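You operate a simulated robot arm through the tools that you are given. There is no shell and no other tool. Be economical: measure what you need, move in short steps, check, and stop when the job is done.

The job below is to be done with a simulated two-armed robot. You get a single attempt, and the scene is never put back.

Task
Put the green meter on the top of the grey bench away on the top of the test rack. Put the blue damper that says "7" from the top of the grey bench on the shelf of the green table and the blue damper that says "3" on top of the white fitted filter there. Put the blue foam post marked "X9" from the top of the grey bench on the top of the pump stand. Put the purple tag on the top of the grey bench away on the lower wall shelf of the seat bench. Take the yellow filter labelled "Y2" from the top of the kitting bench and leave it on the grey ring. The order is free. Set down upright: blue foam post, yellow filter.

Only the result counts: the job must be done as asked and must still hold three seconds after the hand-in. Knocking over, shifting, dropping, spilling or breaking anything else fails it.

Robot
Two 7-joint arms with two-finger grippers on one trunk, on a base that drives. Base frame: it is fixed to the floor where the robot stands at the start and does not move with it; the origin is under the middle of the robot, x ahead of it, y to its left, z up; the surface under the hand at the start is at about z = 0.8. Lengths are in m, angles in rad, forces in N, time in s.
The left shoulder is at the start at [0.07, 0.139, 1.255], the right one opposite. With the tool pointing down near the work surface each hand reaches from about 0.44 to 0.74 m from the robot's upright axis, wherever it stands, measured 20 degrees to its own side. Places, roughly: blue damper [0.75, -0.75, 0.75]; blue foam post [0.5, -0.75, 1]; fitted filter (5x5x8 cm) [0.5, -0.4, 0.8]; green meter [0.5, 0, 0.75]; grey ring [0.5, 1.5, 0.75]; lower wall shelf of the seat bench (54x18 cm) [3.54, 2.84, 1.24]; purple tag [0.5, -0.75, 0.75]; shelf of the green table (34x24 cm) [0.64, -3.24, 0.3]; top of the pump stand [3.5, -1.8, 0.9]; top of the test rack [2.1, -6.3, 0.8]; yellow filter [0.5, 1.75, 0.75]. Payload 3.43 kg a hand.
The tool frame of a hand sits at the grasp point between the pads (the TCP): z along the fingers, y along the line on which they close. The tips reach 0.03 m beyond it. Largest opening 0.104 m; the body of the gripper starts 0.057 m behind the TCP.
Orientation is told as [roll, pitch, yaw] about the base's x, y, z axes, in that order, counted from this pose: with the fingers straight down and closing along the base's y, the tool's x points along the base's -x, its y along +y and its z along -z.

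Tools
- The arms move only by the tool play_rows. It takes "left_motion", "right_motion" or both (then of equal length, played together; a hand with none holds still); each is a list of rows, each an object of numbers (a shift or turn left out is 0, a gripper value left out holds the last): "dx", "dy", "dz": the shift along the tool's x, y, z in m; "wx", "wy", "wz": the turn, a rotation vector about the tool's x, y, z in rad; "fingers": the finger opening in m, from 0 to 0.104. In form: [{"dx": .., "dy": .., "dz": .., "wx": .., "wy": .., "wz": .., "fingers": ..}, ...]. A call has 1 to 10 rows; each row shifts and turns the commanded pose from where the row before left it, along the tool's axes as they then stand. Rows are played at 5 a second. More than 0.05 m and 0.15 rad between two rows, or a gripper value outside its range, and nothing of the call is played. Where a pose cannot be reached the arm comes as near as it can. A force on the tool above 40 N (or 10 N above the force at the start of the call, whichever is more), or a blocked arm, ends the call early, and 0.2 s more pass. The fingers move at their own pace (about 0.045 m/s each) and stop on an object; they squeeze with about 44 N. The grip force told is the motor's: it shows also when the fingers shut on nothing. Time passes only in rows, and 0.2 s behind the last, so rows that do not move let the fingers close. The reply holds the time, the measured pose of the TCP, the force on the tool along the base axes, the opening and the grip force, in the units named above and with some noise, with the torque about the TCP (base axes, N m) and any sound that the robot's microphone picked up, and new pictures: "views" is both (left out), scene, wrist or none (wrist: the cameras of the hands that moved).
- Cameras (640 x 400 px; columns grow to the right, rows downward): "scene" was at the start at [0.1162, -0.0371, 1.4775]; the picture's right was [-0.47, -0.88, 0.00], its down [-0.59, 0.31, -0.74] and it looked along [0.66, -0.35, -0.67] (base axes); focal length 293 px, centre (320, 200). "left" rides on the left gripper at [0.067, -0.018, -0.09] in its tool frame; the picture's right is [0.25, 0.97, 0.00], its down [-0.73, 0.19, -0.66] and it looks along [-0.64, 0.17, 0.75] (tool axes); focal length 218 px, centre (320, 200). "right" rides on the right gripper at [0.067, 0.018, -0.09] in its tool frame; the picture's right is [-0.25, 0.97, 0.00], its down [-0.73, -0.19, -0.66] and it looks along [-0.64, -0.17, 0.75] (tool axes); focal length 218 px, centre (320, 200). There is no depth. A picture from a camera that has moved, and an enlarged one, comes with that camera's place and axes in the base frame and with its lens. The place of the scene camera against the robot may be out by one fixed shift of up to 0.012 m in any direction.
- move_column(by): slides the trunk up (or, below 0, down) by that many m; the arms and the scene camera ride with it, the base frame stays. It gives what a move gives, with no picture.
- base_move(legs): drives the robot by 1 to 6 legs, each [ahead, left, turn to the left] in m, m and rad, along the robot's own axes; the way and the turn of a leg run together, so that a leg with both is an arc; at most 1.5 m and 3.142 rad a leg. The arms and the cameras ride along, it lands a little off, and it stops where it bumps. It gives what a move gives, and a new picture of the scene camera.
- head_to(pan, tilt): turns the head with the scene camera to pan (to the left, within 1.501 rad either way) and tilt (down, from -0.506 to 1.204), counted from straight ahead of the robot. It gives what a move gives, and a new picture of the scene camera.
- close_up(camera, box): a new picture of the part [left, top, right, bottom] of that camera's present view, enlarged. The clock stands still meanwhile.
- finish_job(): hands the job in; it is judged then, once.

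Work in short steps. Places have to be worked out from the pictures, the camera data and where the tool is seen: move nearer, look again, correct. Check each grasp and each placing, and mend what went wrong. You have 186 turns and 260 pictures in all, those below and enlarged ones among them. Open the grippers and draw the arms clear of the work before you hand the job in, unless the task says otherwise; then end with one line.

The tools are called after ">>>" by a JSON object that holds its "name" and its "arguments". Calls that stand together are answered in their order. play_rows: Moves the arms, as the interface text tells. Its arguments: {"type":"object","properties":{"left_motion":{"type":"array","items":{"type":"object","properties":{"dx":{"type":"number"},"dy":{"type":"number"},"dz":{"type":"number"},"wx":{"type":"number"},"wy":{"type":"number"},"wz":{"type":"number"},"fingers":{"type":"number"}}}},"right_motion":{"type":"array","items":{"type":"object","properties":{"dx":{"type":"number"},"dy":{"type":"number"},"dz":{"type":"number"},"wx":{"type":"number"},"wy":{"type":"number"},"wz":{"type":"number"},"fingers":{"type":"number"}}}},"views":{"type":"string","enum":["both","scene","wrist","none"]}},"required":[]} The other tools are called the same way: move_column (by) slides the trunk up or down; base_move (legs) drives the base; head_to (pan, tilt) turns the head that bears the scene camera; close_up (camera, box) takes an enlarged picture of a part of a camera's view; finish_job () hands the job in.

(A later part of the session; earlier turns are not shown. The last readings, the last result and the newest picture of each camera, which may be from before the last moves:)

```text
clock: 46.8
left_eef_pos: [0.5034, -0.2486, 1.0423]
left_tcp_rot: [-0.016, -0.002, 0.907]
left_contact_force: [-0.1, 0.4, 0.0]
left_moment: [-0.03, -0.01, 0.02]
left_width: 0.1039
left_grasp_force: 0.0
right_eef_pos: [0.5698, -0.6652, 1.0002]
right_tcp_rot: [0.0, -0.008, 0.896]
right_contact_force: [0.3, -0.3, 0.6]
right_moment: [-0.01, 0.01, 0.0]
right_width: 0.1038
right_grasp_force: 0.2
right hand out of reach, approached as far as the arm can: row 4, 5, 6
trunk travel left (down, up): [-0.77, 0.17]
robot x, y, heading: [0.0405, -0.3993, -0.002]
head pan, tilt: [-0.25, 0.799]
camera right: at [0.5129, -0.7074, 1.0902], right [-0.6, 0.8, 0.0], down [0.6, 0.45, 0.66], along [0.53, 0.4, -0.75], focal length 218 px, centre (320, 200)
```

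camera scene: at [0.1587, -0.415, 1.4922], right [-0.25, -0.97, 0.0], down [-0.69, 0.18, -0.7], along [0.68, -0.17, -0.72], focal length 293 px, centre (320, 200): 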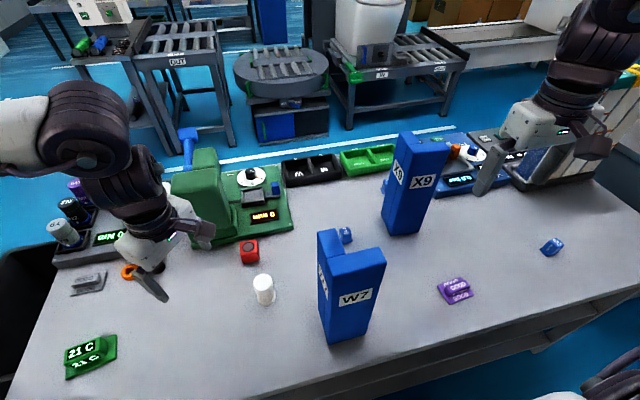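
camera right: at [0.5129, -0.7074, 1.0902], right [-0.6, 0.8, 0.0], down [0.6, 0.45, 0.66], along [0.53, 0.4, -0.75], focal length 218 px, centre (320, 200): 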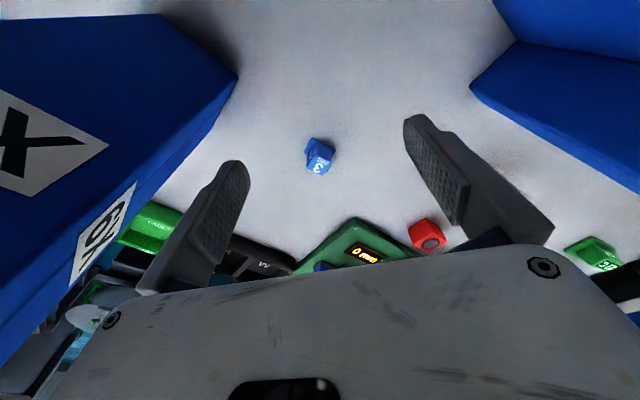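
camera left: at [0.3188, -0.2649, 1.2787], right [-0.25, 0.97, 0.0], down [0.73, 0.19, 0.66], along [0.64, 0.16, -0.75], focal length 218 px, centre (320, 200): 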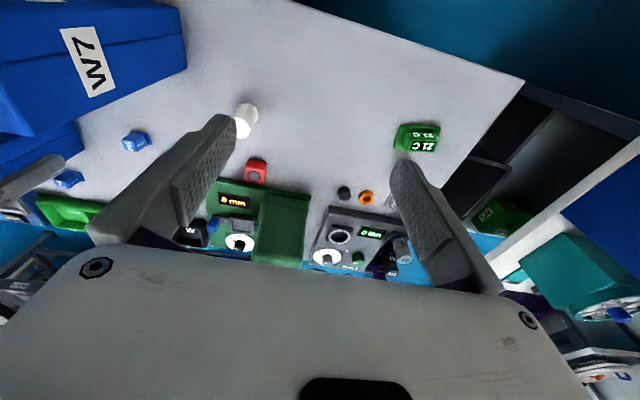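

The right arm's limit follows azimuth, independent of this yaw. I back off and try a large clockwise yaw, mirroring what freed the left arm.

>>> {"name": "play_rows", "arguments": {"right_motion": [{"dz": -0.045}, {"dz": -0.045}, {"dz": -0.045}, {"dz": -0.045}, {"dx": 0.045}, {"dx": 0.045}, {"dx": 0.045}, {"dx": 0.02, "wz": 0.15}, {"wz": 0.15}, {"wz": 0.15}], "views": "none"}}

>>> {"name": "play_rows", "arguments": {"right_motion": [{"wz": 0.15}, {"wz": 0.15}, {"wz": 0.15}, {"wz": 0.15}, {"wz": 0.15}, {"wz": 0.15}, {"wz": 0.15}, {"wz": 0.15}, {"wz": 0.15}, {"wz": 0.15}], "views": "none"}}

```text
clock: 49.0
left_eef_pos: [0.5025, -0.2482, 1.0438]
left_tcp_rot: [-0.016, -0.002, 0.909]
left_contact_force: [0.1, 0.4, 0.4]
left_moment: [0.04, 0.02, -0.04]
left_width: 0.1039
left_grasp_force: 0.1
right_eef_pos: [0.4713, -0.7883, 1.1794]
right_tcp_rot: [0.001, -0.002, 0.442]
right_contact_force: [0.0, 0.7, -0.3]
right_moment: [0.0, 0.01, 0.03]
right_width: 0.1044
right_grasp_force: 0.1
trunk travel left (down, up): [-0.77, 0.17]
robot x, y, heading: [0.0386, -0.3977, -0.003]
head pan, tilt: [-0.25, 0.799]
```

```text
clock: 51.2
left_eef_pos: [0.504, -0.2462, 1.0413]
left_tcp_rot: [-0.015, 0.003, 0.911]
left_contact_force: [0.1, 0.3, -1.4]
left_moment: [-0.03, 0.0, -0.01]
left_width: 0.1042
left_grasp_force: 0.0
right_eef_pos: [0.5098, -0.8102, 1.2235]
right_tcp_rot: [-0.011, 0.01, -0.911]
right_contact_force: [0.8, 0.1, -0.6]
right_moment: [0.0, -0.01, 0.01]
right_width: 0.1041
right_grasp_force: 0.1
right hand out of reach, approached as far as the arm can: row 8, 9, 10
trunk travel left (down, up): [-0.77, 0.17]
robot x, y, heading: [0.0437, -0.3977, -0.009]
head pan, tilt: [-0.25, 0.799]
```

Clockwise hits the wrist limit too, so counter-clockwise is the free side; reach likely grows with the trunk up (less wrist bend). I return to yaw +0.9 and raise the trunk.

>>> {"name": "play_rows", "arguments": {"right_motion": [{"wz": -0.15}, {"wz": -0.15}, {"wz": -0.15}, {"wz": -0.15}, {"wz": -0.15}, {"wz": -0.15}, {"wz": -0.15}, {"wz": -0.15}, {"wz": -0.15}, {"wz": -0.15}], "views": "none"}}

>>> {"name": "move_column", "arguments": {"by": 0.17}}

>>> {"name": "play_rows", "arguments": {"right_motion": [{"wz": -0.15, "dz": 0.04}, {"wz": -0.15, "dz": 0.04}, {"dz": 0.04}, {"dz": 0.04}, {"dz": 0.03}], "views": "none"}}

```text
clock: 53.4
left_eef_pos: [0.5022, -0.249, 1.0415]
left_tcp_rot: [-0.016, -0.001, 0.911]
left_contact_force: [0.2, 0.6, 0.2]
left_moment: [0.02, 0.0, -0.01]
left_width: 0.1039
left_grasp_force: 0.1
right_eef_pos: [0.5085, -0.8132, 1.2253]
right_tcp_rot: [0.002, -0.003, 0.547]
right_contact_force: [-0.2, 0.1, 0.5]
right_moment: [0.01, -0.01, 0.01]
right_width: 0.1038
right_grasp_force: 0.1
trunk travel left (down, up): [-0.77, 0.17]
robot x, y, heading: [0.0397, -0.3978, -0.01]
head pan, tilt: [-0.25, 0.799]
```

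```text
clock: 55.4
left_eef_pos: [0.5026, -0.248, 1.2137]
left_tcp_rot: [-0.018, -0.003, 0.909]
left_contact_force: [-0.6, 0.0, 0.0]
left_moment: [0.0, 0.01, -0.02]
left_width: 0.1038
left_grasp_force: 0.1
right_eef_pos: [0.507, -0.8135, 1.3941]
right_tcp_rot: [0.002, -0.005, 0.546]
right_contact_force: [0.3, -0.1, -0.1]
right_moment: [0.0, -0.01, 0.01]
right_width: 0.1042
right_grasp_force: 0.1
trunk travel left (down, up): [-0.94, 0.0]
robot x, y, heading: [0.0384, -0.401, -0.005]
head pan, tilt: [-0.25, 0.799]
```

```text
clock: 56.6
left_eef_pos: [0.5029, -0.2489, 1.2133]
left_tcp_rot: [-0.015, -0.003, 0.911]
left_contact_force: [0.0, -0.5, 0.8]
left_moment: [0.02, 0.03, -0.01]
left_width: 0.1041
left_grasp_force: 0.0
right_eef_pos: [0.5098, -0.8151, 1.203]
right_tcp_rot: [0.001, -0.002, 0.846]
right_contact_force: [-0.9, -0.1, 0.6]
right_moment: [0.01, 0.01, 0.01]
right_width: 0.1039
right_grasp_force: 0.0
trunk travel left (down, up): [-0.94, 0.0]
robot x, y, heading: [0.0393, -0.395, -0.004]
head pan, tilt: [-0.25, 0.799]
```

Now move toward damper 3 at z≈1.2 with this yaw and trunk up.

>>> {"name": "play_rows", "arguments": {"right_motion": [{"dx": -0.04, "dy": 0.006}, {"dx": -0.04, "dy": 0.006}, {"dx": -0.04, "dy": 0.006}, {"dx": -0.04, "dy": 0.006}, {"dx": -0.04, "dy": 0.006}, {"dx": -0.042, "dy": 0.007}, {}], "views": "none"}}

```text
clock: 58.2
left_eef_pos: [0.5033, -0.2496, 1.2127]
left_tcp_rot: [-0.016, -0.001, 0.909]
left_contact_force: [0.7, 1.1, -0.6]
left_moment: [0.02, 0.01, -0.03]
left_width: 0.104
left_grasp_force: 0.1
right_eef_pos: [0.5838, -0.6527, 1.2245]
right_tcp_rot: [0.001, -0.006, 0.845]
right_contact_force: [-0.6, 0.1, 0.8]
right_moment: [0.01, -0.02, 0.01]
right_width: 0.1041
right_grasp_force: 0.0
right hand out of reach, approached as far as the arm can: row 5, 6
trunk travel left (down, up): [-0.94, 0.0]
robot x, y, heading: [0.0358, -0.3991, -0.008]
head pan, tilt: [-0.25, 0.799]
```

Stopped at radius 0.60 again. I descend here to see whether the range opens.

>>> {"name": "play_rows", "arguments": {"right_motion": [{"dx": 0.02}, {"dz": 0.045}, {"dz": 0.045}, {"dz": 0.045}, {"dz": 0.045}, {"dz": 0.045}, {}], "views": "none"}}

>>> {"name": "play_rows", "arguments": {"right_motion": [{"dx": -0.03}, {"dx": -0.03}, {}], "views": "scene"}}

```text
clock: 59.8
left_eef_pos: [0.5033, -0.2495, 1.2123]
left_tcp_rot: [-0.015, -0.003, 0.91]
left_contact_force: [-0.7, 1.4, 0.3]
left_moment: [-0.04, -0.01, -0.02]
left_width: 0.1042
left_grasp_force: 0.0
right_eef_pos: [0.5108, -0.7133, 1.0859]
right_tcp_rot: [0.001, -0.005, 0.846]
right_contact_force: [0.0, 0.4, -0.1]
right_moment: [-0.02, -0.03, -0.01]
right_width: 0.1041
right_grasp_force: 0.1
right hand out of reach, approached as far as the arm can: row 3, 4, 5, 6
trunk travel left (down, up): [-0.94, 0.0]
robot x, y, heading: [0.0369, -0.4012, -0.007]
head pan, tilt: [-0.25, 0.799]
```

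```text
clock: 60.6
left_eef_pos: [0.5025, -0.2497, 1.214]
left_tcp_rot: [-0.018, -0.003, 0.91]
left_contact_force: [-0.1, 0.0, 0.0]
left_moment: [0.02, -0.02, 0.01]
left_width: 0.1038
left_grasp_force: 0.0
right_eef_pos: [0.5296, -0.6854, 1.1133]
right_tcp_rot: [0.0, -0.006, 0.844]
right_contact_force: [-0.3, -0.5, 0.6]
right_moment: [0.01, 0.01, -0.01]
right_width: 0.1041
right_grasp_force: 0.1
right hand out of reach, approached as far as the arm can: row 1, 2
trunk travel left (down, up): [-0.94, 0.0]
robot x, y, heading: [0.0402, -0.3972, -0.001]
head pan, tilt: [-0.25, 0.799]
camera scene: at [0.1587, -0.4159, 1.6622], right [-0.25, -0.97, 0.0], down [-0.69, 0.18, -0.7], along [0.68, -0.17, -0.72], focal length 293 px, centre (320, 200)
```

scene: 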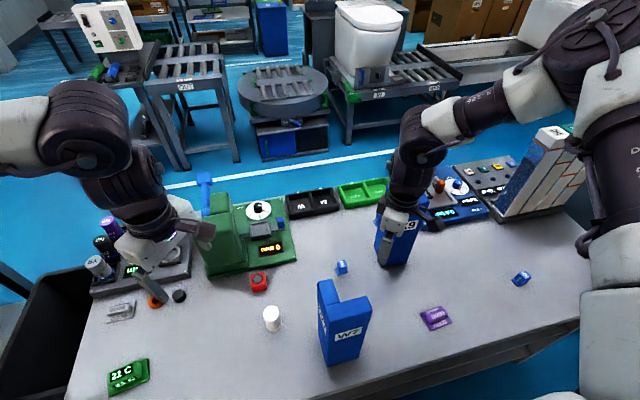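

The right elbow stays out in this posture; the left arm is better placed for the frontal region. I raise/retract the right hand and drive right so that the left hand comes over damper 3.

>>> {"name": "play_rows", "arguments": {"right_motion": [{"dz": -0.045}, {"dz": -0.045}, {"dz": -0.045, "dx": 0.02}, {"dx": 0.045}, {"dx": 0.045}, {"dx": 0.045}], "views": "none"}}

>>> {"name": "base_move", "arguments": {"legs": [[0, -0.37, 0]]}}

```text
clock: 62.0
left_eef_pos: [0.5005, -0.2491, 1.2136]
left_tcp_rot: [-0.018, -0.006, 0.909]
left_contact_force: [-0.6, 0.4, -0.5]
left_moment: [0.02, -0.02, 0.0]
left_width: 0.1039
left_grasp_force: 0.0
right_eef_pos: [0.4261, -0.8025, 1.2478]
right_tcp_rot: [-0.001, -0.004, 0.846]
right_contact_force: [0.4, 0.5, 0.3]
right_moment: [0.01, 0.0, -0.01]
right_width: 0.1039
right_grasp_force: 0.0
trunk travel left (down, up): [-0.94, 0.0]
robot x, y, heading: [0.0398, -0.3993, -0.004]
head pan, tilt: [-0.25, 0.799]
```

```text
clock: 64.3
left_eef_pos: [0.5008, -0.6216, 1.2116]
left_tcp_rot: [-0.018, 0.0, 0.915]
left_contact_force: [-1.0, 0.1, -0.1]
left_moment: [-0.04, -0.03, 0.02]
left_width: 0.104
left_grasp_force: 0.2
right_eef_pos: [0.4299, -1.1731, 1.2479]
right_tcp_rot: [-0.003, -0.001, 0.85]
right_contact_force: [0.1, 0.3, 0.7]
right_moment: [-0.01, 0.0, -0.01]
right_width: 0.1038
right_grasp_force: 0.1
trunk travel left (down, up): [-0.94, 0.0]
robot x, y, heading: [0.0397, -0.7716, 0.003]
head pan, tilt: [-0.25, 0.799]
camera scene: at [0.159, -0.788, 1.6622], right [-0.25, -0.97, 0.0], down [-0.7, 0.17, -0.7], along [0.68, -0.17, -0.72], focal length 293 px, centre (320, 200)
```

scene: 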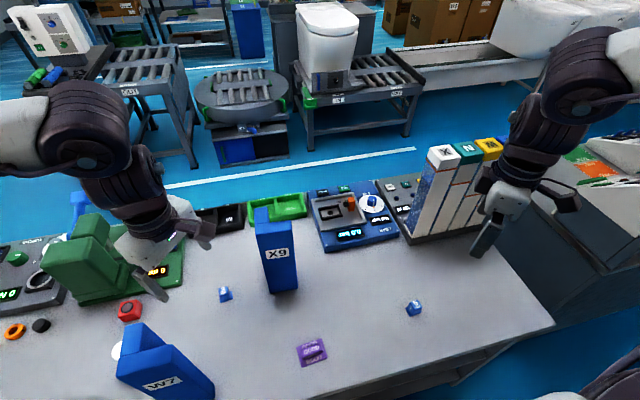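

Damper 3 lies ahead of the left hand now. I move the left hand over it and descend part-way.

>>> {"name": "play_rows", "arguments": {"left_motion": [{"dx": -0.032, "dy": -0.034}, {"dx": -0.032, "dy": -0.034}, {"dx": -0.032, "dy": -0.034}, {"dz": 0.045}, {"dz": 0.045}, {"dz": 0.045}, {"dz": 0.045}, {}], "views": "wrist"}}

```text
clock: 66.2
left_eef_pos: [0.6443, -0.6082, 1.0344]
left_tcp_rot: [-0.016, 0.0, 0.917]
left_contact_force: [-0.8, 0.0, 1.0]
left_moment: [-0.03, 0.02, 0.0]
left_width: 0.104
left_grasp_force: 0.0
right_eef_pos: [0.4298, -1.1762, 1.2474]
right_tcp_rot: [0.0, -0.004, 0.849]
right_contact_force: [0.3, 0.1, 0.2]
right_moment: [0.01, 0.01, 0.0]
right_width: 0.1038
right_grasp_force: 0.1
trunk travel left (down, up): [-0.94, 0.0]
robot x, y, heading: [0.0348, -0.7738, 0.002]
head pan, tilt: [-0.25, 0.799]
camera left: at [0.6168, -0.6716, 1.1251], right [-0.92, 0.39, -0.02], down [0.28, 0.7, 0.66], along [0.27, 0.6, -0.76], focal length 218 px, centre (320, 200)
```

left: 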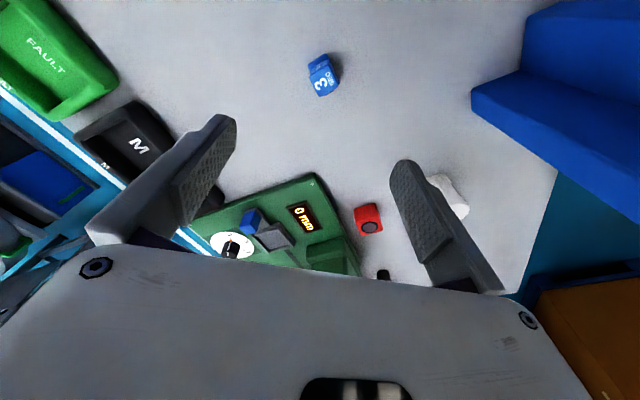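

The left arm reaches it easily. I take a close-up of the damper for its orientation.

>>> {"name": "close_up", "arguments": {"camera": "left", "box": [270, 35, 370, 115]}}

```text
5.00 times, centred on (320, 75) of left
camera zoom: at [0.6168, -0.6716, 1.1251], right [-0.92, 0.39, -0.02], down [0.28, 0.7, 0.66], along [0.27, 0.6, -0.76], focal length 1091 px, centre (320, 825)
```

zoom: 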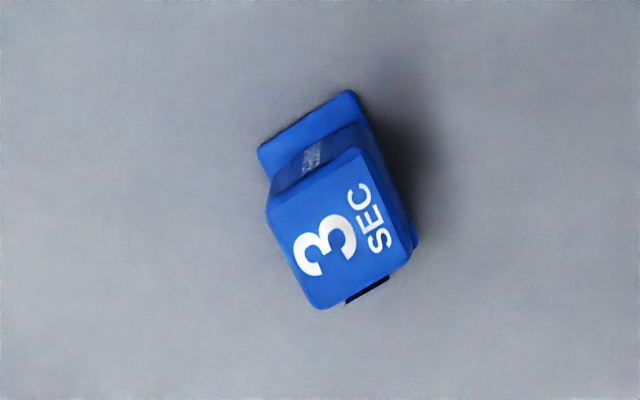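

Block is ~2.5 cm square, yaw ≈ +0.12, with a foot plate toward −y; I'll grip it along x (tool yaw ≈1.69). Rotate and lower to z≈0.93, then look again.

>>> {"name": "play_rows", "arguments": {"left_motion": [{"wz": -0.13, "dz": 0.02}, {"wz": -0.13, "dz": 0.02}, {"wz": -0.13, "dz": 0.02}, {"wz": -0.13, "dz": 0.02}, {"wz": -0.13, "dz": 0.02}, {"wz": -0.125}, {}], "views": "wrist"}}

```text
clock: 67.8
left_eef_pos: [0.6444, -0.6101, 0.9357]
left_tcp_rot: [-0.012, 0.008, 1.691]
left_contact_force: [0.1, -0.3, 0.1]
left_moment: [-0.01, 0.05, 0.05]
left_width: 0.1041
left_grasp_force: 0.1
right_eef_pos: [0.4298, -1.175, 1.2473]
right_tcp_rot: [0.0, -0.004, 0.849]
right_contact_force: [0.6, 0.5, 0.5]
right_moment: [-0.02, 0.03, 0.03]
right_width: 0.104
right_grasp_force: 0.1
trunk travel left (down, up): [-0.94, 0.0]
robot x, y, heading: [0.0368, -0.7751, -0.003]
head pan, tilt: [-0.25, 0.799]
camera left: at [0.6706, -0.6747, 1.0262], right [-0.93, -0.37, -0.01], down [-0.29, 0.71, 0.65], along [-0.23, 0.61, -0.76], focal length 218 px, centre (320, 200)
```

left: 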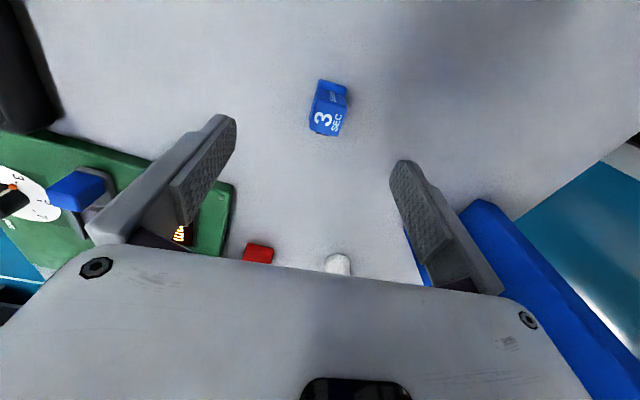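

The block projects at (0.640,-0.610), in line. I descend to z≈0.832 and close.

>>> {"name": "play_rows", "arguments": {"left_motion": [{"dy": 0.004, "dz": 0.035}, {"dz": 0.035}, {"dz": 0.02}, {"dz": 0.014}, {}], "views": "wrist"}}

```text
clock: 69.0
left_eef_pos: [0.6313, -0.6179, 0.8743]
left_tcp_rot: [-0.013, 0.01, 1.687]
left_contact_force: [0.8, 0.1, 0.0]
left_moment: [-0.02, 0.03, 0.0]
left_width: 0.1041
left_grasp_force: 0.1
left hand out of reach, approached as far as the arm can: row 2, 3, 4
right_eef_pos: [0.4297, -1.1781, 1.2474]
right_tcp_rot: [0.001, -0.003, 0.85]
right_contact_force: [0.6, -1.0, 0.3]
right_moment: [-0.01, 0.01, -0.01]
right_width: 0.1041
right_grasp_force: 0.0
trunk travel left (down, up): [-0.94, 0.0]
robot x, y, heading: [0.04, -0.7736, 0.001]
head pan, tilt: [-0.25, 0.799]
camera left: at [0.6581, -0.6821, 0.9662], right [-0.93, -0.36, -0.01], down [-0.28, 0.71, 0.65], along [-0.23, 0.61, -0.76], focal length 218 px, centre (320, 200)
```

left: 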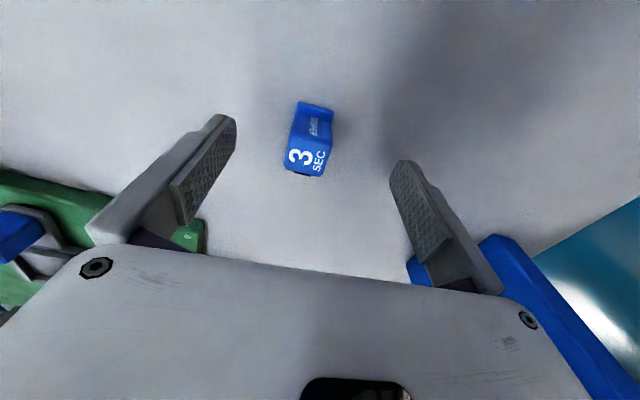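

The trunk is too high now for the low reach. I lift the hand, lower the trunk by 0.1, and continue.

>>> {"name": "play_rows", "arguments": {"left_motion": [{"dz": -0.04}, {"dz": -0.04}], "views": "none"}}

>>> {"name": "move_column", "arguments": {"by": -0.08}}

```text
clock: 69.5
left_eef_pos: [0.6303, -0.6159, 0.9556]
left_tcp_rot: [-0.013, 0.009, 1.69]
left_contact_force: [0.1, -0.7, 0.0]
left_moment: [0.02, -0.01, 0.01]
left_width: 0.104
left_grasp_force: 0.0
right_eef_pos: [0.4287, -1.1751, 1.248]
right_tcp_rot: [-0.001, -0.004, 0.85]
right_contact_force: [0.4, -0.5, -0.8]
right_moment: [0.03, -0.01, -0.02]
right_width: 0.104
right_grasp_force: 0.1
trunk travel left (down, up): [-0.94, 0.0]
robot x, y, heading: [0.0374, -0.775, 0.005]
head pan, tilt: [-0.25, 0.799]
```

```text
clock: 70.7
left_eef_pos: [0.6304, -0.6169, 0.8742]
left_tcp_rot: [-0.014, 0.01, 1.689]
left_contact_force: [0.5, 0.8, 0.6]
left_moment: [0.01, 0.02, -0.01]
left_width: 0.1041
left_grasp_force: 0.1
right_eef_pos: [0.4295, -1.1753, 1.167]
right_tcp_rot: [0.001, -0.003, 0.85]
right_contact_force: [0.7, 0.1, 0.4]
right_moment: [0.01, -0.01, 0.0]
right_width: 0.1039
right_grasp_force: 0.1
trunk travel left (down, up): [-0.86, 0.08]
robot x, y, heading: [0.0401, -0.7741, -0.003]
head pan, tilt: [-0.25, 0.799]
```

Block at about (0.639,-0.606). I correct by (+0.009,+0.011) and go down to z≈0.832.

>>> {"name": "play_rows", "arguments": {"left_motion": [{"dx": -0.01, "dy": -0.01}, {"dz": 0.02}, {"dz": 0.02}, {"dz": 0.003}, {}], "views": "wrist"}}

```text
clock: 71.8
left_eef_pos: [0.6396, -0.6063, 0.8397]
left_tcp_rot: [-0.014, 0.009, 1.694]
left_contact_force: [-13.6, 1.9, 42.4]
left_moment: [0.17, 2.98, -0.23]
left_width: 0.1024
left_grasp_force: 0.0
right_eef_pos: [0.4266, -1.1777, 1.1691]
right_tcp_rot: [-0.002, -0.008, 0.851]
right_contact_force: [0.2, -0.2, -0.1]
right_moment: [0.0, 0.02, -0.01]
right_width: 0.1038
right_grasp_force: 0.2
trunk travel left (down, up): [-0.86, 0.08]
robot x, y, heading: [0.0355, -0.7734, 0.0]
head pan, tilt: [-0.25, 0.799]
stopped in row 5 (left hand): the force on the tool passed its limit at 46 N (the readings are from after the stop); the commanded pose is now the measured one
camera left: at [0.6652, -0.6704, 0.9311], right [-0.93, -0.37, -0.01], down [-0.29, 0.7, 0.65], along [-0.23, 0.61, -0.76], focal length 218 px, centre (320, 200)
```

left: 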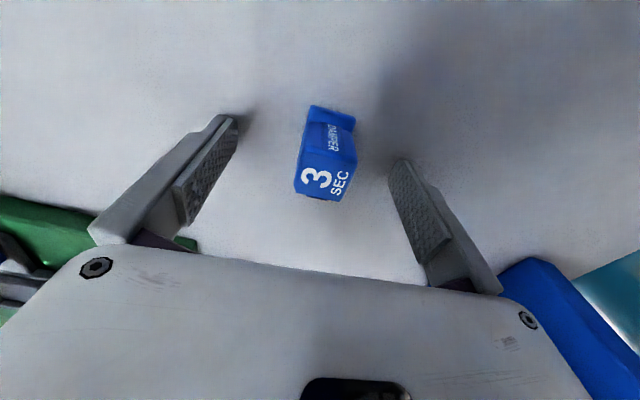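

The tips touched the bench: surface is about z=0.807. I raise 6 mm and close.

>>> {"name": "play_rows", "arguments": {"left_motion": [{"dz": -0.006}, {"fingers": 0.0}, {}, {}, {}, {}, {}], "views": "wrist"}}

```text
clock: 73.4
left_eef_pos: [0.6415, -0.6066, 0.8408]
left_tcp_rot: [-0.015, 0.009, 1.691]
left_contact_force: [-1.2, 0.2, 0.5]
left_moment: [-0.01, 0.04, -0.03]
left_width: 0.0268
left_grasp_force: 44.0
right_eef_pos: [0.4293, -1.176, 1.1662]
right_tcp_rot: [-0.001, -0.003, 0.85]
right_contact_force: [-0.9, -0.5, -0.1]
right_moment: [-0.02, 0.02, 0.01]
right_width: 0.1042
right_grasp_force: 0.1
trunk travel left (down, up): [-0.86, 0.08]
robot x, y, heading: [0.0417, -0.7759, 0.003]
head pan, tilt: [-0.25, 0.799]
camera left: at [0.6674, -0.6699, 0.9313], right [-0.93, -0.37, -0.01], down [-0.29, 0.71, 0.65], along [-0.23, 0.61, -0.76], focal length 218 px, centre (320, 200)
```

left: 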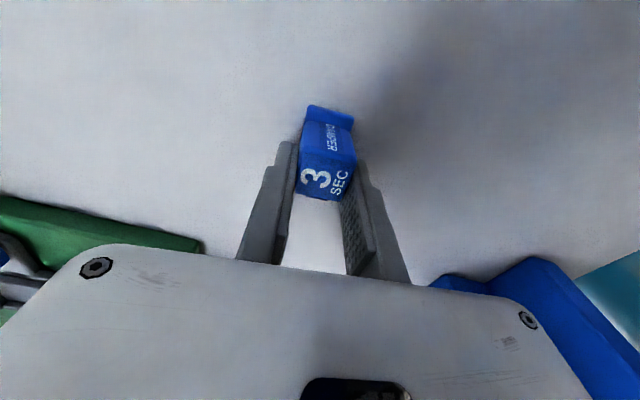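

Gripped (width 27 mm). I lift it to z≈1.05 and drive the base 0.22 m left, to bring the hand beside the white filter.

>>> {"name": "play_rows", "arguments": {"left_motion": [{"dz": -0.045}, {"dz": -0.045}, {"dz": -0.045}, {"dz": -0.045}, {"dz": -0.03}], "views": "none"}}

>>> {"name": "base_move", "arguments": {"legs": [[0, 0.22, 0]]}}

```text
clock: 74.6
left_eef_pos: [0.6393, -0.6034, 1.0496]
left_tcp_rot: [-0.015, 0.01, 1.692]
left_contact_force: [-1.1, -0.6, -1.6]
left_moment: [-0.01, -0.01, 0.02]
left_width: 0.0268
left_grasp_force: 44.0
right_eef_pos: [0.4289, -1.176, 1.1662]
right_tcp_rot: [-0.002, -0.003, 0.849]
right_contact_force: [-0.5, -0.4, 0.3]
right_moment: [-0.01, 0.04, -0.03]
right_width: 0.1036
right_grasp_force: 0.0
trunk travel left (down, up): [-0.86, 0.08]
robot x, y, heading: [0.0386, -0.7742, 0.005]
head pan, tilt: [-0.25, 0.799]
```

```text
clock: 76.3
left_eef_pos: [0.638, -0.3854, 1.0497]
left_tcp_rot: [-0.017, 0.007, 1.692]
left_contact_force: [0.7, 0.0, 0.4]
left_moment: [0.05, 0.03, 0.0]
left_width: 0.0267
left_grasp_force: 44.2
right_eef_pos: [0.4299, -0.9569, 1.165]
right_tcp_rot: [-0.001, -0.004, 0.851]
right_contact_force: [-0.1, 0.6, -0.6]
right_moment: [0.02, 0.03, 0.0]
right_width: 0.1042
right_grasp_force: 0.0
trunk travel left (down, up): [-0.86, 0.08]
robot x, y, heading: [0.04, -0.5502, 0.002]
head pan, tilt: [-0.25, 0.799]
camera scene: at [0.1582, -0.5755, 1.582], right [-0.24, -0.97, 0.0], down [-0.7, 0.18, -0.7], along [0.68, -0.17, -0.72], focal length 293 px, centre (320, 200)
```

scene: 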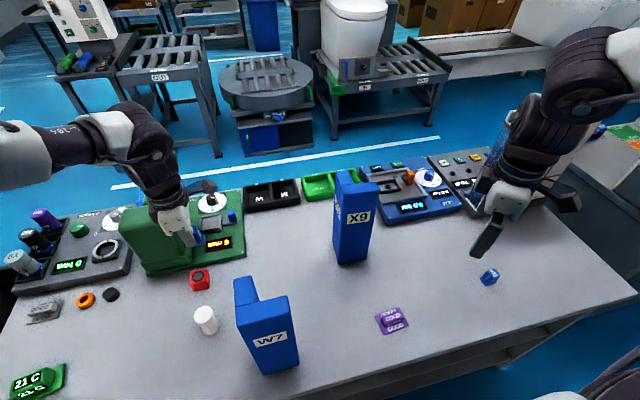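

Filter estimated at (0.52,-0.377). I move the left hand above it at z≈1.05 and check by the wrist camera.

>>> {"name": "play_rows", "arguments": {"left_motion": [{"dy": 0.04, "dx": 0.004}, {"dy": 0.04, "dx": 0.005}, {"dy": 0.036, "dx": 0.005}, {}], "views": "both"}}

```text
clock: 77.3
left_eef_pos: [0.5262, -0.4083, 1.0466]
left_tcp_rot: [-0.017, 0.009, 1.694]
left_contact_force: [-0.5, 0.2, 0.0]
left_moment: [-0.02, 0.0, 0.0]
left_width: 0.027
left_grasp_force: 44.3
right_eef_pos: [0.4308, -0.9549, 1.1665]
right_tcp_rot: [0.0, -0.002, 0.851]
right_contact_force: [0.4, 0.1, -0.4]
right_moment: [-0.03, 0.01, 0.02]
right_width: 0.1042
right_grasp_force: 0.0
trunk travel left (down, up): [-0.86, 0.08]
robot x, y, heading: [0.0402, -0.5548, -0.001]
head pan, tilt: [-0.25, 0.799]
camera scene: at [0.1585, -0.5708, 1.5821], right [-0.24, -0.97, 0.0], down [-0.7, 0.17, -0.7], along [0.68, -0.17, -0.72], focal length 293 px, centre (320, 200)
camera left: at [0.5508, -0.4728, 1.1378], right [-0.93, -0.37, -0.01], down [-0.29, 0.71, 0.65], along [-0.23, 0.6, -0.76], focal length 218 px, centre (320, 200)
```

scene: 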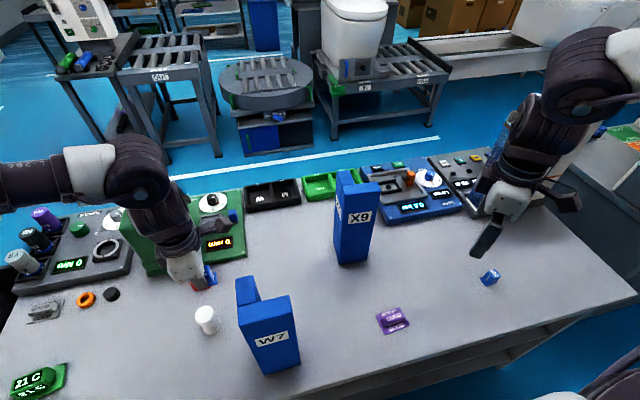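
left: 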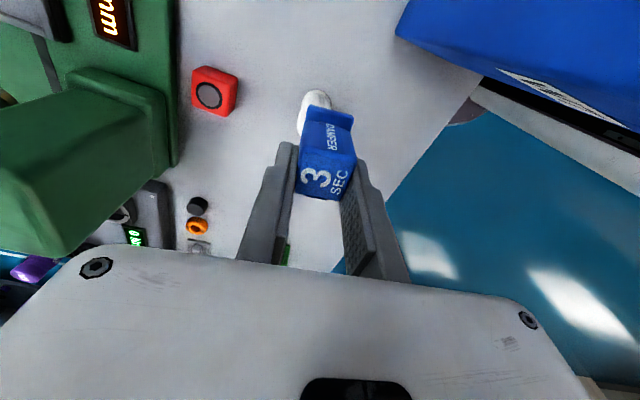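

Filter centre ≈(0.52,-0.376), top ≈0.87–0.887, so contact is expected near tcp z 0.905–0.92. I align and descend to 0.935, then look.

>>> {"name": "play_rows", "arguments": {"left_motion": [{"dx": -0.0384, "dy": 0.001}, {"dz": 0.04}, {"dz": 0.04}, {"dz": 0.032}, {}], "views": "wrist"}}

>>> {"name": "close_up", "arguments": {"camera": "scene", "box": [120, 220, 320, 345]}}

```text
clock: 78.5
left_eef_pos: [0.5213, -0.3728, 0.935]
left_tcp_rot: [-0.016, 0.007, 1.69]
left_contact_force: [0.2, 0.6, 0.3]
left_moment: [-0.01, -0.01, 0.02]
left_width: 0.027
left_grasp_force: 44.0
right_eef_pos: [0.4285, -0.9545, 1.1677]
right_tcp_rot: [-0.001, -0.003, 0.852]
right_contact_force: [0.1, -1.4, 0.3]
right_moment: [0.0, 0.0, -0.03]
right_width: 0.1038
right_grasp_force: 0.2
trunk travel left (down, up): [-0.86, 0.08]
robot x, y, heading: [0.0366, -0.5553, 0.005]
head pan, tilt: [-0.25, 0.799]
camera left: at [0.5464, -0.435, 1.0264], right [-0.93, -0.37, -0.01], down [-0.29, 0.71, 0.65], along [-0.23, 0.61, -0.76], focal length 218 px, centre (320, 200)
```

left: 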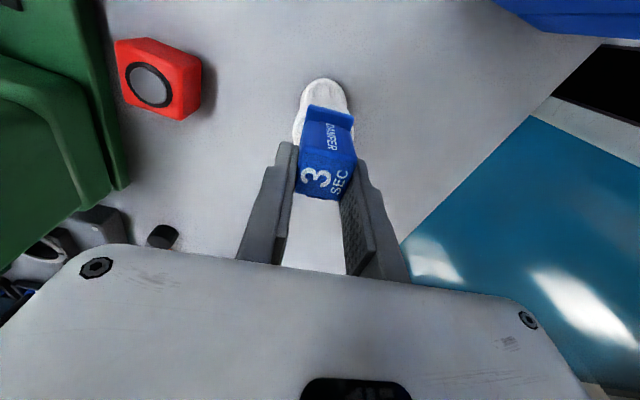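

```text
3.20 times, centred on (220, 282) of scene
camera zoom: at [0.1578, -0.5708, 1.5822], right [-0.24, -0.97, 0.0], down [-0.7, 0.17, -0.7], along [0.68, -0.17, -0.72], focal length 937 px, centre (640, -64)
```

zoom: 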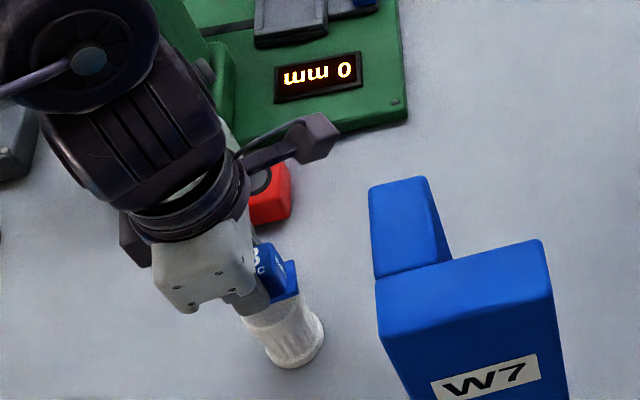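

The damper sits over the filter. I descend in small steps until contact.

>>> {"name": "play_rows", "arguments": {"left_motion": [{"dy": 0.003, "dz": 0.005}, {"dz": 0.005}, {"dz": 0.004}, {"dz": 0.003}, {}], "views": "none"}}

>>> {"name": "close_up", "arguments": {"camera": "left", "box": [240, 60, 400, 220]}}

```text
clock: 79.7
left_eef_pos: [0.5191, -0.3735, 0.9204]
left_tcp_rot: [-0.02, 0.01, 1.693]
left_contact_force: [-1.0, 1.4, 19.3]
left_moment: [-0.05, 0.25, -0.04]
left_width: 0.0268
left_grasp_force: 43.6
right_eef_pos: [0.428, -0.9554, 1.1679]
right_tcp_rot: [-0.001, -0.001, 0.852]
right_contact_force: [0.0, -1.0, -0.5]
right_moment: [-0.02, 0.03, 0.01]
right_width: 0.104
right_grasp_force: 0.0
trunk travel left (down, up): [-0.86, 0.08]
robot x, y, heading: [0.0385, -0.5527, 0.007]
head pan, tilt: [-0.25, 0.799]
```

```text
2.50 times, centred on (320, 140) of left
camera zoom: at [0.5436, -0.4371, 1.0109], right [-0.93, -0.37, -0.02], down [-0.29, 0.71, 0.65], along [-0.23, 0.6, -0.76], focal length 546 px, centre (320, 350)
```

zoom: 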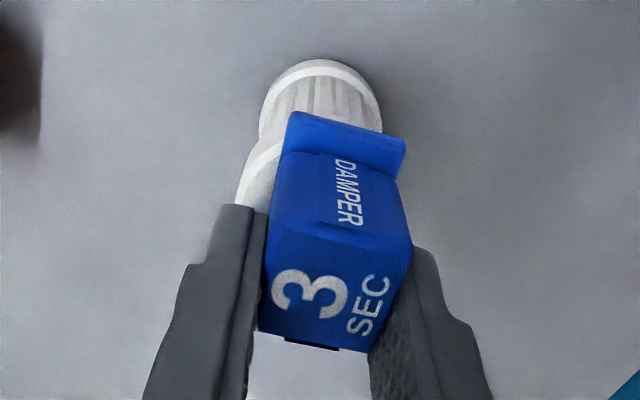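

Contact made at tcp z=0.920, with the block centred over the filter. I release and rise straight up.

>>> {"name": "play_rows", "arguments": {"left_motion": [{"dz": -0.001, "fingers": 0.06}, {}, {}, {"dz": -0.03}, {"dz": -0.045}, {"dz": -0.045}, {}], "views": "wrist"}}

>>> {"name": "close_up", "arguments": {"camera": "scene", "box": [120, 220, 320, 345]}}

```text
clock: 81.3
left_eef_pos: [0.5187, -0.3709, 1.0361]
left_tcp_rot: [-0.013, 0.011, 1.692]
left_contact_force: [0.9, 0.1, -0.2]
left_moment: [0.03, 0.0, 0.02]
left_width: 0.0599
left_grasp_force: 0.2
right_eef_pos: [0.4302, -0.9553, 1.1673]
right_tcp_rot: [0.0, -0.002, 0.852]
right_contact_force: [1.8, -0.3, -0.4]
right_moment: [-0.01, -0.02, -0.02]
right_width: 0.104
right_grasp_force: 0.1
trunk travel left (down, up): [-0.86, 0.08]
robot x, y, heading: [0.0374, -0.553, 0.011]
head pan, tilt: [-0.25, 0.799]
camera left: at [0.5438, -0.4346, 1.1274], right [-0.93, -0.37, -0.01], down [-0.29, 0.71, 0.65], along [-0.23, 0.6, -0.76], focal length 218 px, centre (320, 200)
```

left: 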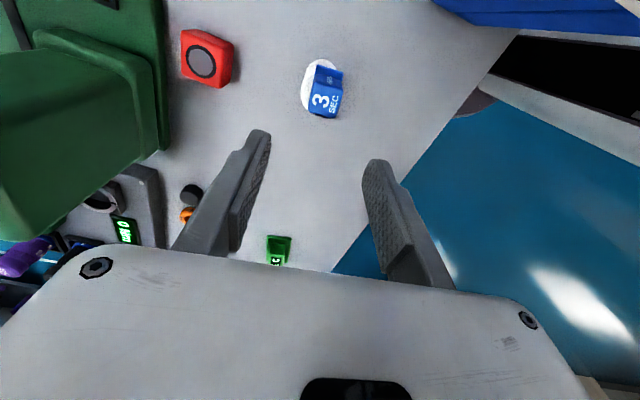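

```text
3.20 times, centred on (220, 282) of scene
camera zoom: at [0.1585, -0.5711, 1.5821], right [-0.24, -0.97, 0.0], down [-0.7, 0.17, -0.7], along [0.68, -0.17, -0.72], focal length 937 px, centre (640, -64)
```

zoom: 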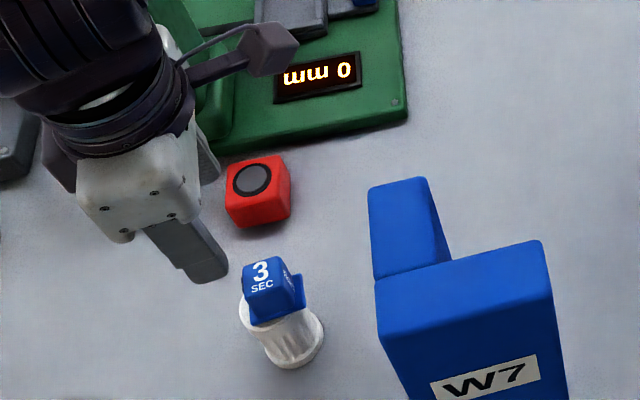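

Damper 3 rests on the filter. Next the green meter: I lift the right hand a little for clearance over W7, then drive left 0.39 m.

>>> {"name": "play_rows", "arguments": {"right_motion": [{"dz": -0.04}, {"dz": -0.03}], "left_motion": [{"dz": -0.02, "fingers": 0.104}, {}], "views": "none"}}

>>> {"name": "base_move", "arguments": {"legs": [[0, 0.37, 0]]}}

>>> {"name": "close_up", "arguments": {"camera": "left", "box": [160, 0, 480, 200]}}

```text
clock: 81.9
left_eef_pos: [0.5162, -0.3703, 1.0578]
left_tcp_rot: [-0.015, 0.012, 1.693]
left_contact_force: [-1.2, 0.2, -0.6]
left_moment: [-0.04, -0.02, 0.02]
left_width: 0.1041
left_grasp_force: 0.0
right_eef_pos: [0.4273, -0.9562, 1.2384]
right_tcp_rot: [-0.001, -0.005, 0.851]
right_contact_force: [-0.7, 0.0, 0.7]
right_moment: [0.01, -0.03, -0.01]
right_width: 0.104
right_grasp_force: 0.1
trunk travel left (down, up): [-0.86, 0.08]
robot x, y, heading: [0.0368, -0.5595, -0.002]
head pan, tilt: [-0.25, 0.799]
```

```text
clock: 84.3
left_eef_pos: [0.5167, 0.0019, 1.0567]
left_tcp_rot: [-0.015, 0.007, 1.688]
left_contact_force: [0.2, -0.2, -1.3]
left_moment: [0.01, -0.02, -0.01]
left_width: 0.1041
left_grasp_force: 0.0
right_eef_pos: [0.4258, -0.5838, 1.2351]
right_tcp_rot: [0.001, -0.005, 0.848]
right_contact_force: [-0.2, 0.9, -0.4]
right_moment: [0.03, -0.01, -0.01]
right_width: 0.1041
right_grasp_force: 0.1
trunk travel left (down, up): [-0.86, 0.08]
robot x, y, heading: [0.0325, -0.1784, 0.002]
head pan, tilt: [-0.25, 0.799]
camera scene: at [0.1572, -0.1977, 1.5821], right [-0.25, -0.97, 0.0], down [-0.69, 0.18, -0.7], along [0.68, -0.17, -0.72], focal length 293 px, centre (320, 200)
```

scene: 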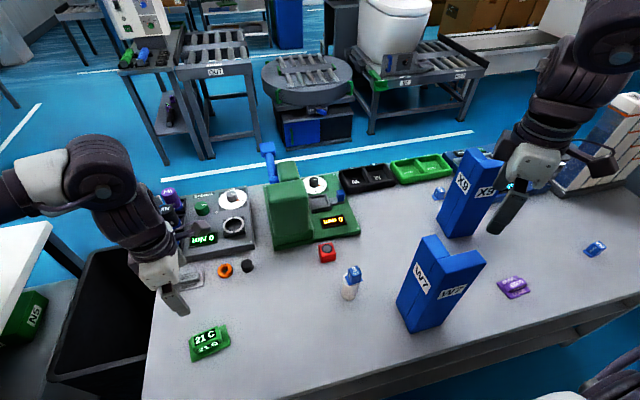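

```text
2.00 times, centred on (320, 100) of left
camera zoom: at [0.5426, -0.0627, 1.1479], right [-0.93, -0.36, -0.01], down [-0.28, 0.71, 0.65], along [-0.23, 0.61, -0.76], focal length 436 px, centre (320, 400)
```

zoom: 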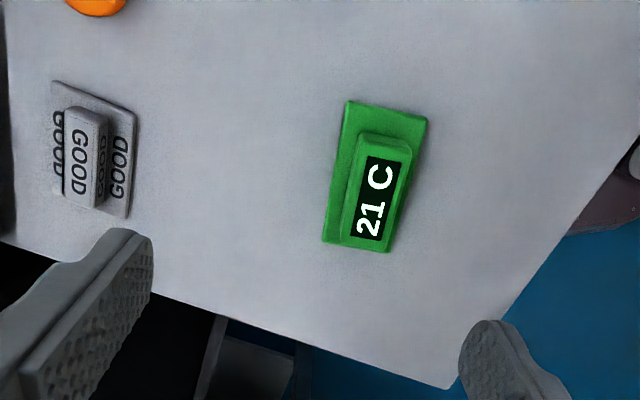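

Meter centre ≈(0.482,0.002), its long axis ~18° off y. I align the tool (yaw ≈1.89) and descend part-way.

>>> {"name": "play_rows", "arguments": {"left_motion": [{"dx": -0.004, "dy": 0.035, "wz": -0.1}, {"wz": -0.105, "dz": 0.03}, {"dz": 0.045}, {"dz": 0.045}, {"dz": 0.03}, {}], "views": "wrist"}}

```text
clock: 85.7
left_eef_pos: [0.4871, 0.0035, 0.9048]
left_tcp_rot: [-0.015, 0.011, 1.892]
left_contact_force: [0.0, 0.2, 0.6]
left_moment: [0.03, -0.02, 0.03]
left_width: 0.1042
left_grasp_force: 0.1
right_eef_pos: [0.4265, -0.5807, 1.2383]
right_tcp_rot: [0.0, -0.002, 0.848]
right_contact_force: [-0.4, -1.0, -0.2]
right_moment: [-0.03, 0.02, -0.03]
right_width: 0.104
right_grasp_force: 0.1
trunk travel left (down, up): [-0.86, 0.08]
robot x, y, heading: [0.0361, -0.1776, 0.0]
head pan, tilt: [-0.25, 0.799]
camera left: at [0.5239, -0.055, 0.9968], right [-0.84, -0.55, -0.01], down [-0.42, 0.64, 0.65], along [-0.35, 0.54, -0.76], focal length 218 px, centre (320, 200)
```

left: 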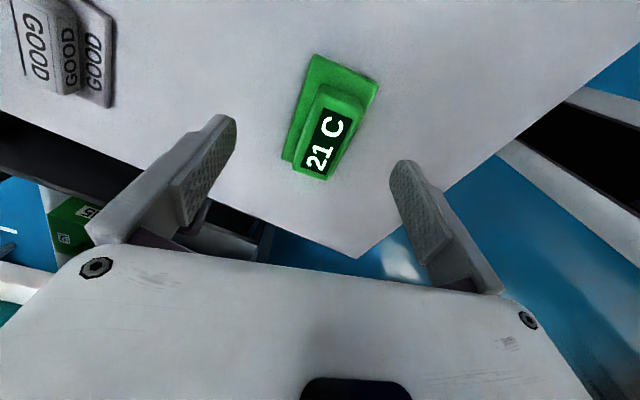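

Plate is ~5 × 8.7 cm, centred at (0.483,0.002), yaw ≈12°. I trim the yaw and descend to just above the bench, then close.

>>> {"name": "play_rows", "arguments": {"left_motion": [{"dy": 0.004, "wz": 0.11}, {"dz": 0.03}, {"dz": 0.02}, {"dz": 0.009}, {"fingers": 0.0}, {}, {}, {}, {}], "views": "wrist"}}

```text
clock: 87.7
left_eef_pos: [0.4814, -0.0005, 0.8469]
left_tcp_rot: [-0.014, 0.01, 1.782]
left_contact_force: [-0.7, -1.2, 0.1]
left_moment: [-0.08, 0.06, 0.0]
left_width: 0.0336
left_grasp_force: 32.9
right_eef_pos: [0.4257, -0.5832, 1.237]
right_tcp_rot: [0.0, -0.004, 0.847]
right_contact_force: [-0.1, 0.0, -0.1]
right_moment: [-0.02, 0.0, -0.03]
right_width: 0.1036
right_grasp_force: 0.1
trunk travel left (down, up): [-0.86, 0.08]
robot x, y, heading: [0.0346, -0.1744, 0.002]
head pan, tilt: [-0.25, 0.799]
camera left: at [0.5125, -0.0614, 0.9375], right [-0.89, -0.45, -0.01], down [-0.35, 0.68, 0.65], along [-0.28, 0.58, -0.76], focal length 218 px, centre (320, 200)
```

left: 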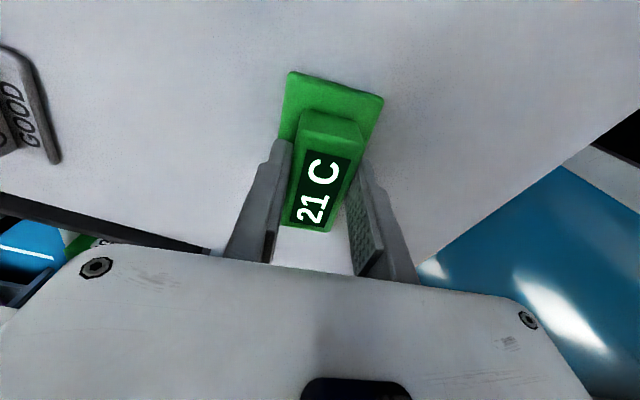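

It grips the raised part (34 mm). I lift to z≈1.06 and check.

>>> {"name": "play_rows", "arguments": {"left_motion": [{"dz": -0.03}, {"dz": -0.045}, {"dz": -0.045}, {"dz": -0.045}, {"dz": -0.045}, {}], "views": "wrist"}}

```text
clock: 89.1
left_eef_pos: [0.4766, 0.0016, 1.0588]
left_tcp_rot: [-0.014, 0.01, 1.784]
left_contact_force: [0.1, -0.3, -1.5]
left_moment: [-0.01, 0.02, 0.0]
left_width: 0.0331
left_grasp_force: 44.0
right_eef_pos: [0.426, -0.5824, 1.2376]
right_tcp_rot: [-0.001, -0.002, 0.848]
right_contact_force: [-1.2, 1.3, 0.4]
right_moment: [0.0, 0.0, 0.0]
right_width: 0.1039
right_grasp_force: 0.0
trunk travel left (down, up): [-0.86, 0.08]
robot x, y, heading: [0.0371, -0.1752, 0.0]
head pan, tilt: [-0.25, 0.799]
camera left: at [0.5079, -0.0592, 1.1496], right [-0.89, -0.45, -0.01], down [-0.35, 0.68, 0.65], along [-0.28, 0.58, -0.76], focal length 218 px, centre (320, 200)
```

left: 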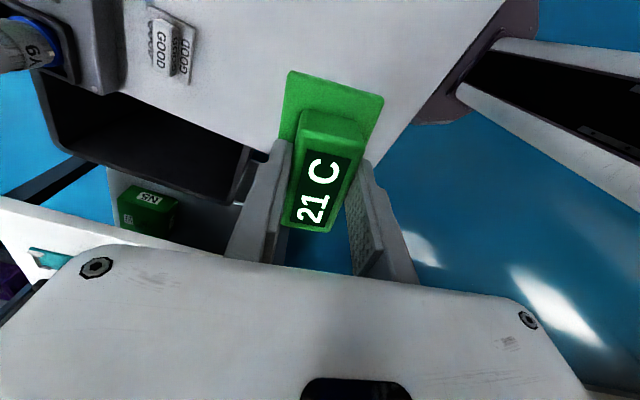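

Meter held. I back away from the bench and turn right to look down the room toward the green table and test rack.

>>> {"name": "base_move", "arguments": {"legs": [[-0.5, 0, 0], [0, 0, -1.571]]}}

>>> {"name": "head_to", "arguments": {"pan": 0.25, "tilt": 0.3}}

```text
clock: 95.9
left_eef_pos: [-0.2924, -0.6201, 1.058]
left_tcp_rot: [-0.013, 0.012, 0.201]
left_contact_force: [0.5, 0.6, -1.0]
left_moment: [0.01, 0.0, -0.01]
left_width: 0.0332
left_grasp_force: 44.1
right_eef_pos: [-0.8749, -0.5648, 1.2364]
right_tcp_rot: [0.001, -0.002, -0.733]
right_contact_force: [-0.4, 0.5, -0.1]
right_moment: [-0.04, -0.03, -0.01]
right_width: 0.104
right_grasp_force: 0.1
trunk travel left (down, up): [-0.86, 0.08]
robot x, y, heading: [-0.4706, -0.1756, -1.581]
head pan, tilt: [-0.25, 0.799]
camera scene: at [-0.4956, -0.3048, 1.5821], right [-0.97, 0.26, 0.0], down [0.18, 0.69, -0.7], along [-0.18, -0.67, -0.72], focal length 293 px, centre (320, 200)
```

scene: 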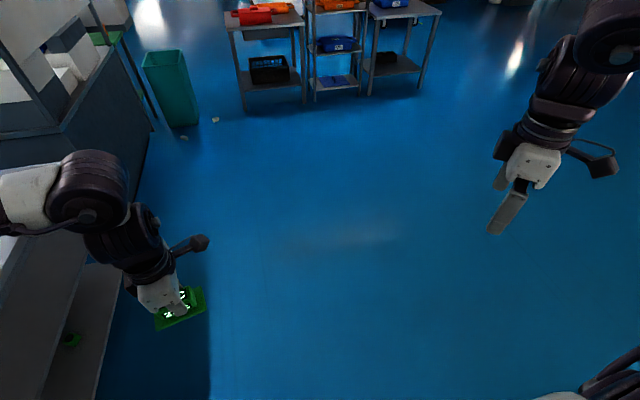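

```text
clock: 96.9
left_eef_pos: [-0.2925, -0.6201, 1.0585]
left_tcp_rot: [-0.015, 0.011, 0.2]
left_contact_force: [-0.5, -0.5, -1.7]
left_moment: [-0.03, 0.02, 0.02]
left_width: 0.0333
left_grasp_force: 44.2
right_eef_pos: [-0.875, -0.5638, 1.2369]
right_tcp_rot: [-0.001, -0.004, -0.733]
right_contact_force: [-0.2, 0.2, -0.1]
right_moment: [0.02, -0.04, -0.02]
right_width: 0.104
right_grasp_force: 0.1
trunk travel left (down, up): [-0.86, 0.08]
robot x, y, heading: [-0.4661, -0.1784, -1.581]
head pan, tilt: [0.25, 0.3]
camera scene: at [-0.4533, -0.3174, 1.6264], right [-0.97, -0.24, 0.0], down [-0.07, 0.29, -0.95], along [0.23, -0.93, -0.3], focal length 293 px, centre (320, 200)
```

scene: 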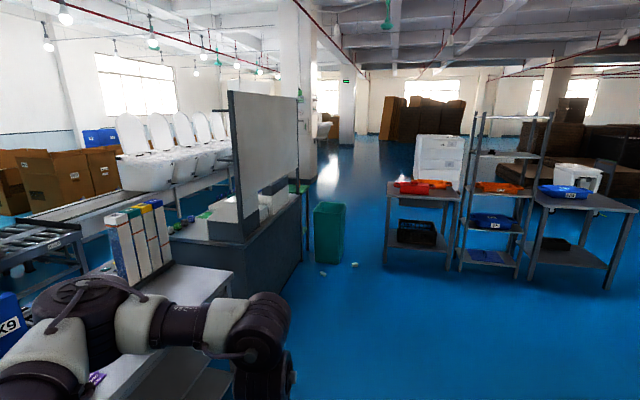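

The green table stands behind the dark cabinet (near y −3.2) with a teal bin in front. I drive closer down the free floor to judge the gaps.

>>> {"name": "base_move", "arguments": {"legs": [[1.5, 0.15, 0]]}}

>>> {"name": "head_to", "arguments": {"pan": 0.6, "tilt": 0.4}}

```text
refused: leg 1 is longer than a leg can be; nothing moved
```

```text
clock: 97.7
left_eef_pos: [-0.2926, -0.6206, 1.0598]
left_tcp_rot: [-0.014, 0.01, 0.2]
left_contact_force: [-0.7, 0.6, -0.9]
left_moment: [0.02, 0.01, -0.01]
left_width: 0.0332
left_grasp_force: 43.8
right_eef_pos: [-0.8749, -0.5639, 1.2362]
right_tcp_rot: [-0.002, -0.004, -0.733]
right_contact_force: [0.6, 0.5, -1.0]
right_moment: [0.02, 0.01, -0.03]
right_width: 0.104
right_grasp_force: 0.0
trunk travel left (down, up): [-0.86, 0.08]
robot x, y, heading: [-0.4658, -0.1788, -1.582]
head pan, tilt: [0.6, 0.4]
camera scene: at [-0.4237, -0.3038, 1.6172], right [-0.83, -0.56, 0.0], down [-0.22, 0.32, -0.92], along [0.51, -0.77, -0.39], focal length 293 px, centre (320, 200)
```

scene: 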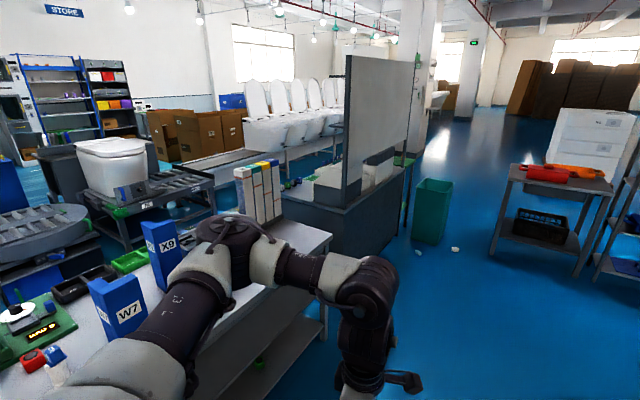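

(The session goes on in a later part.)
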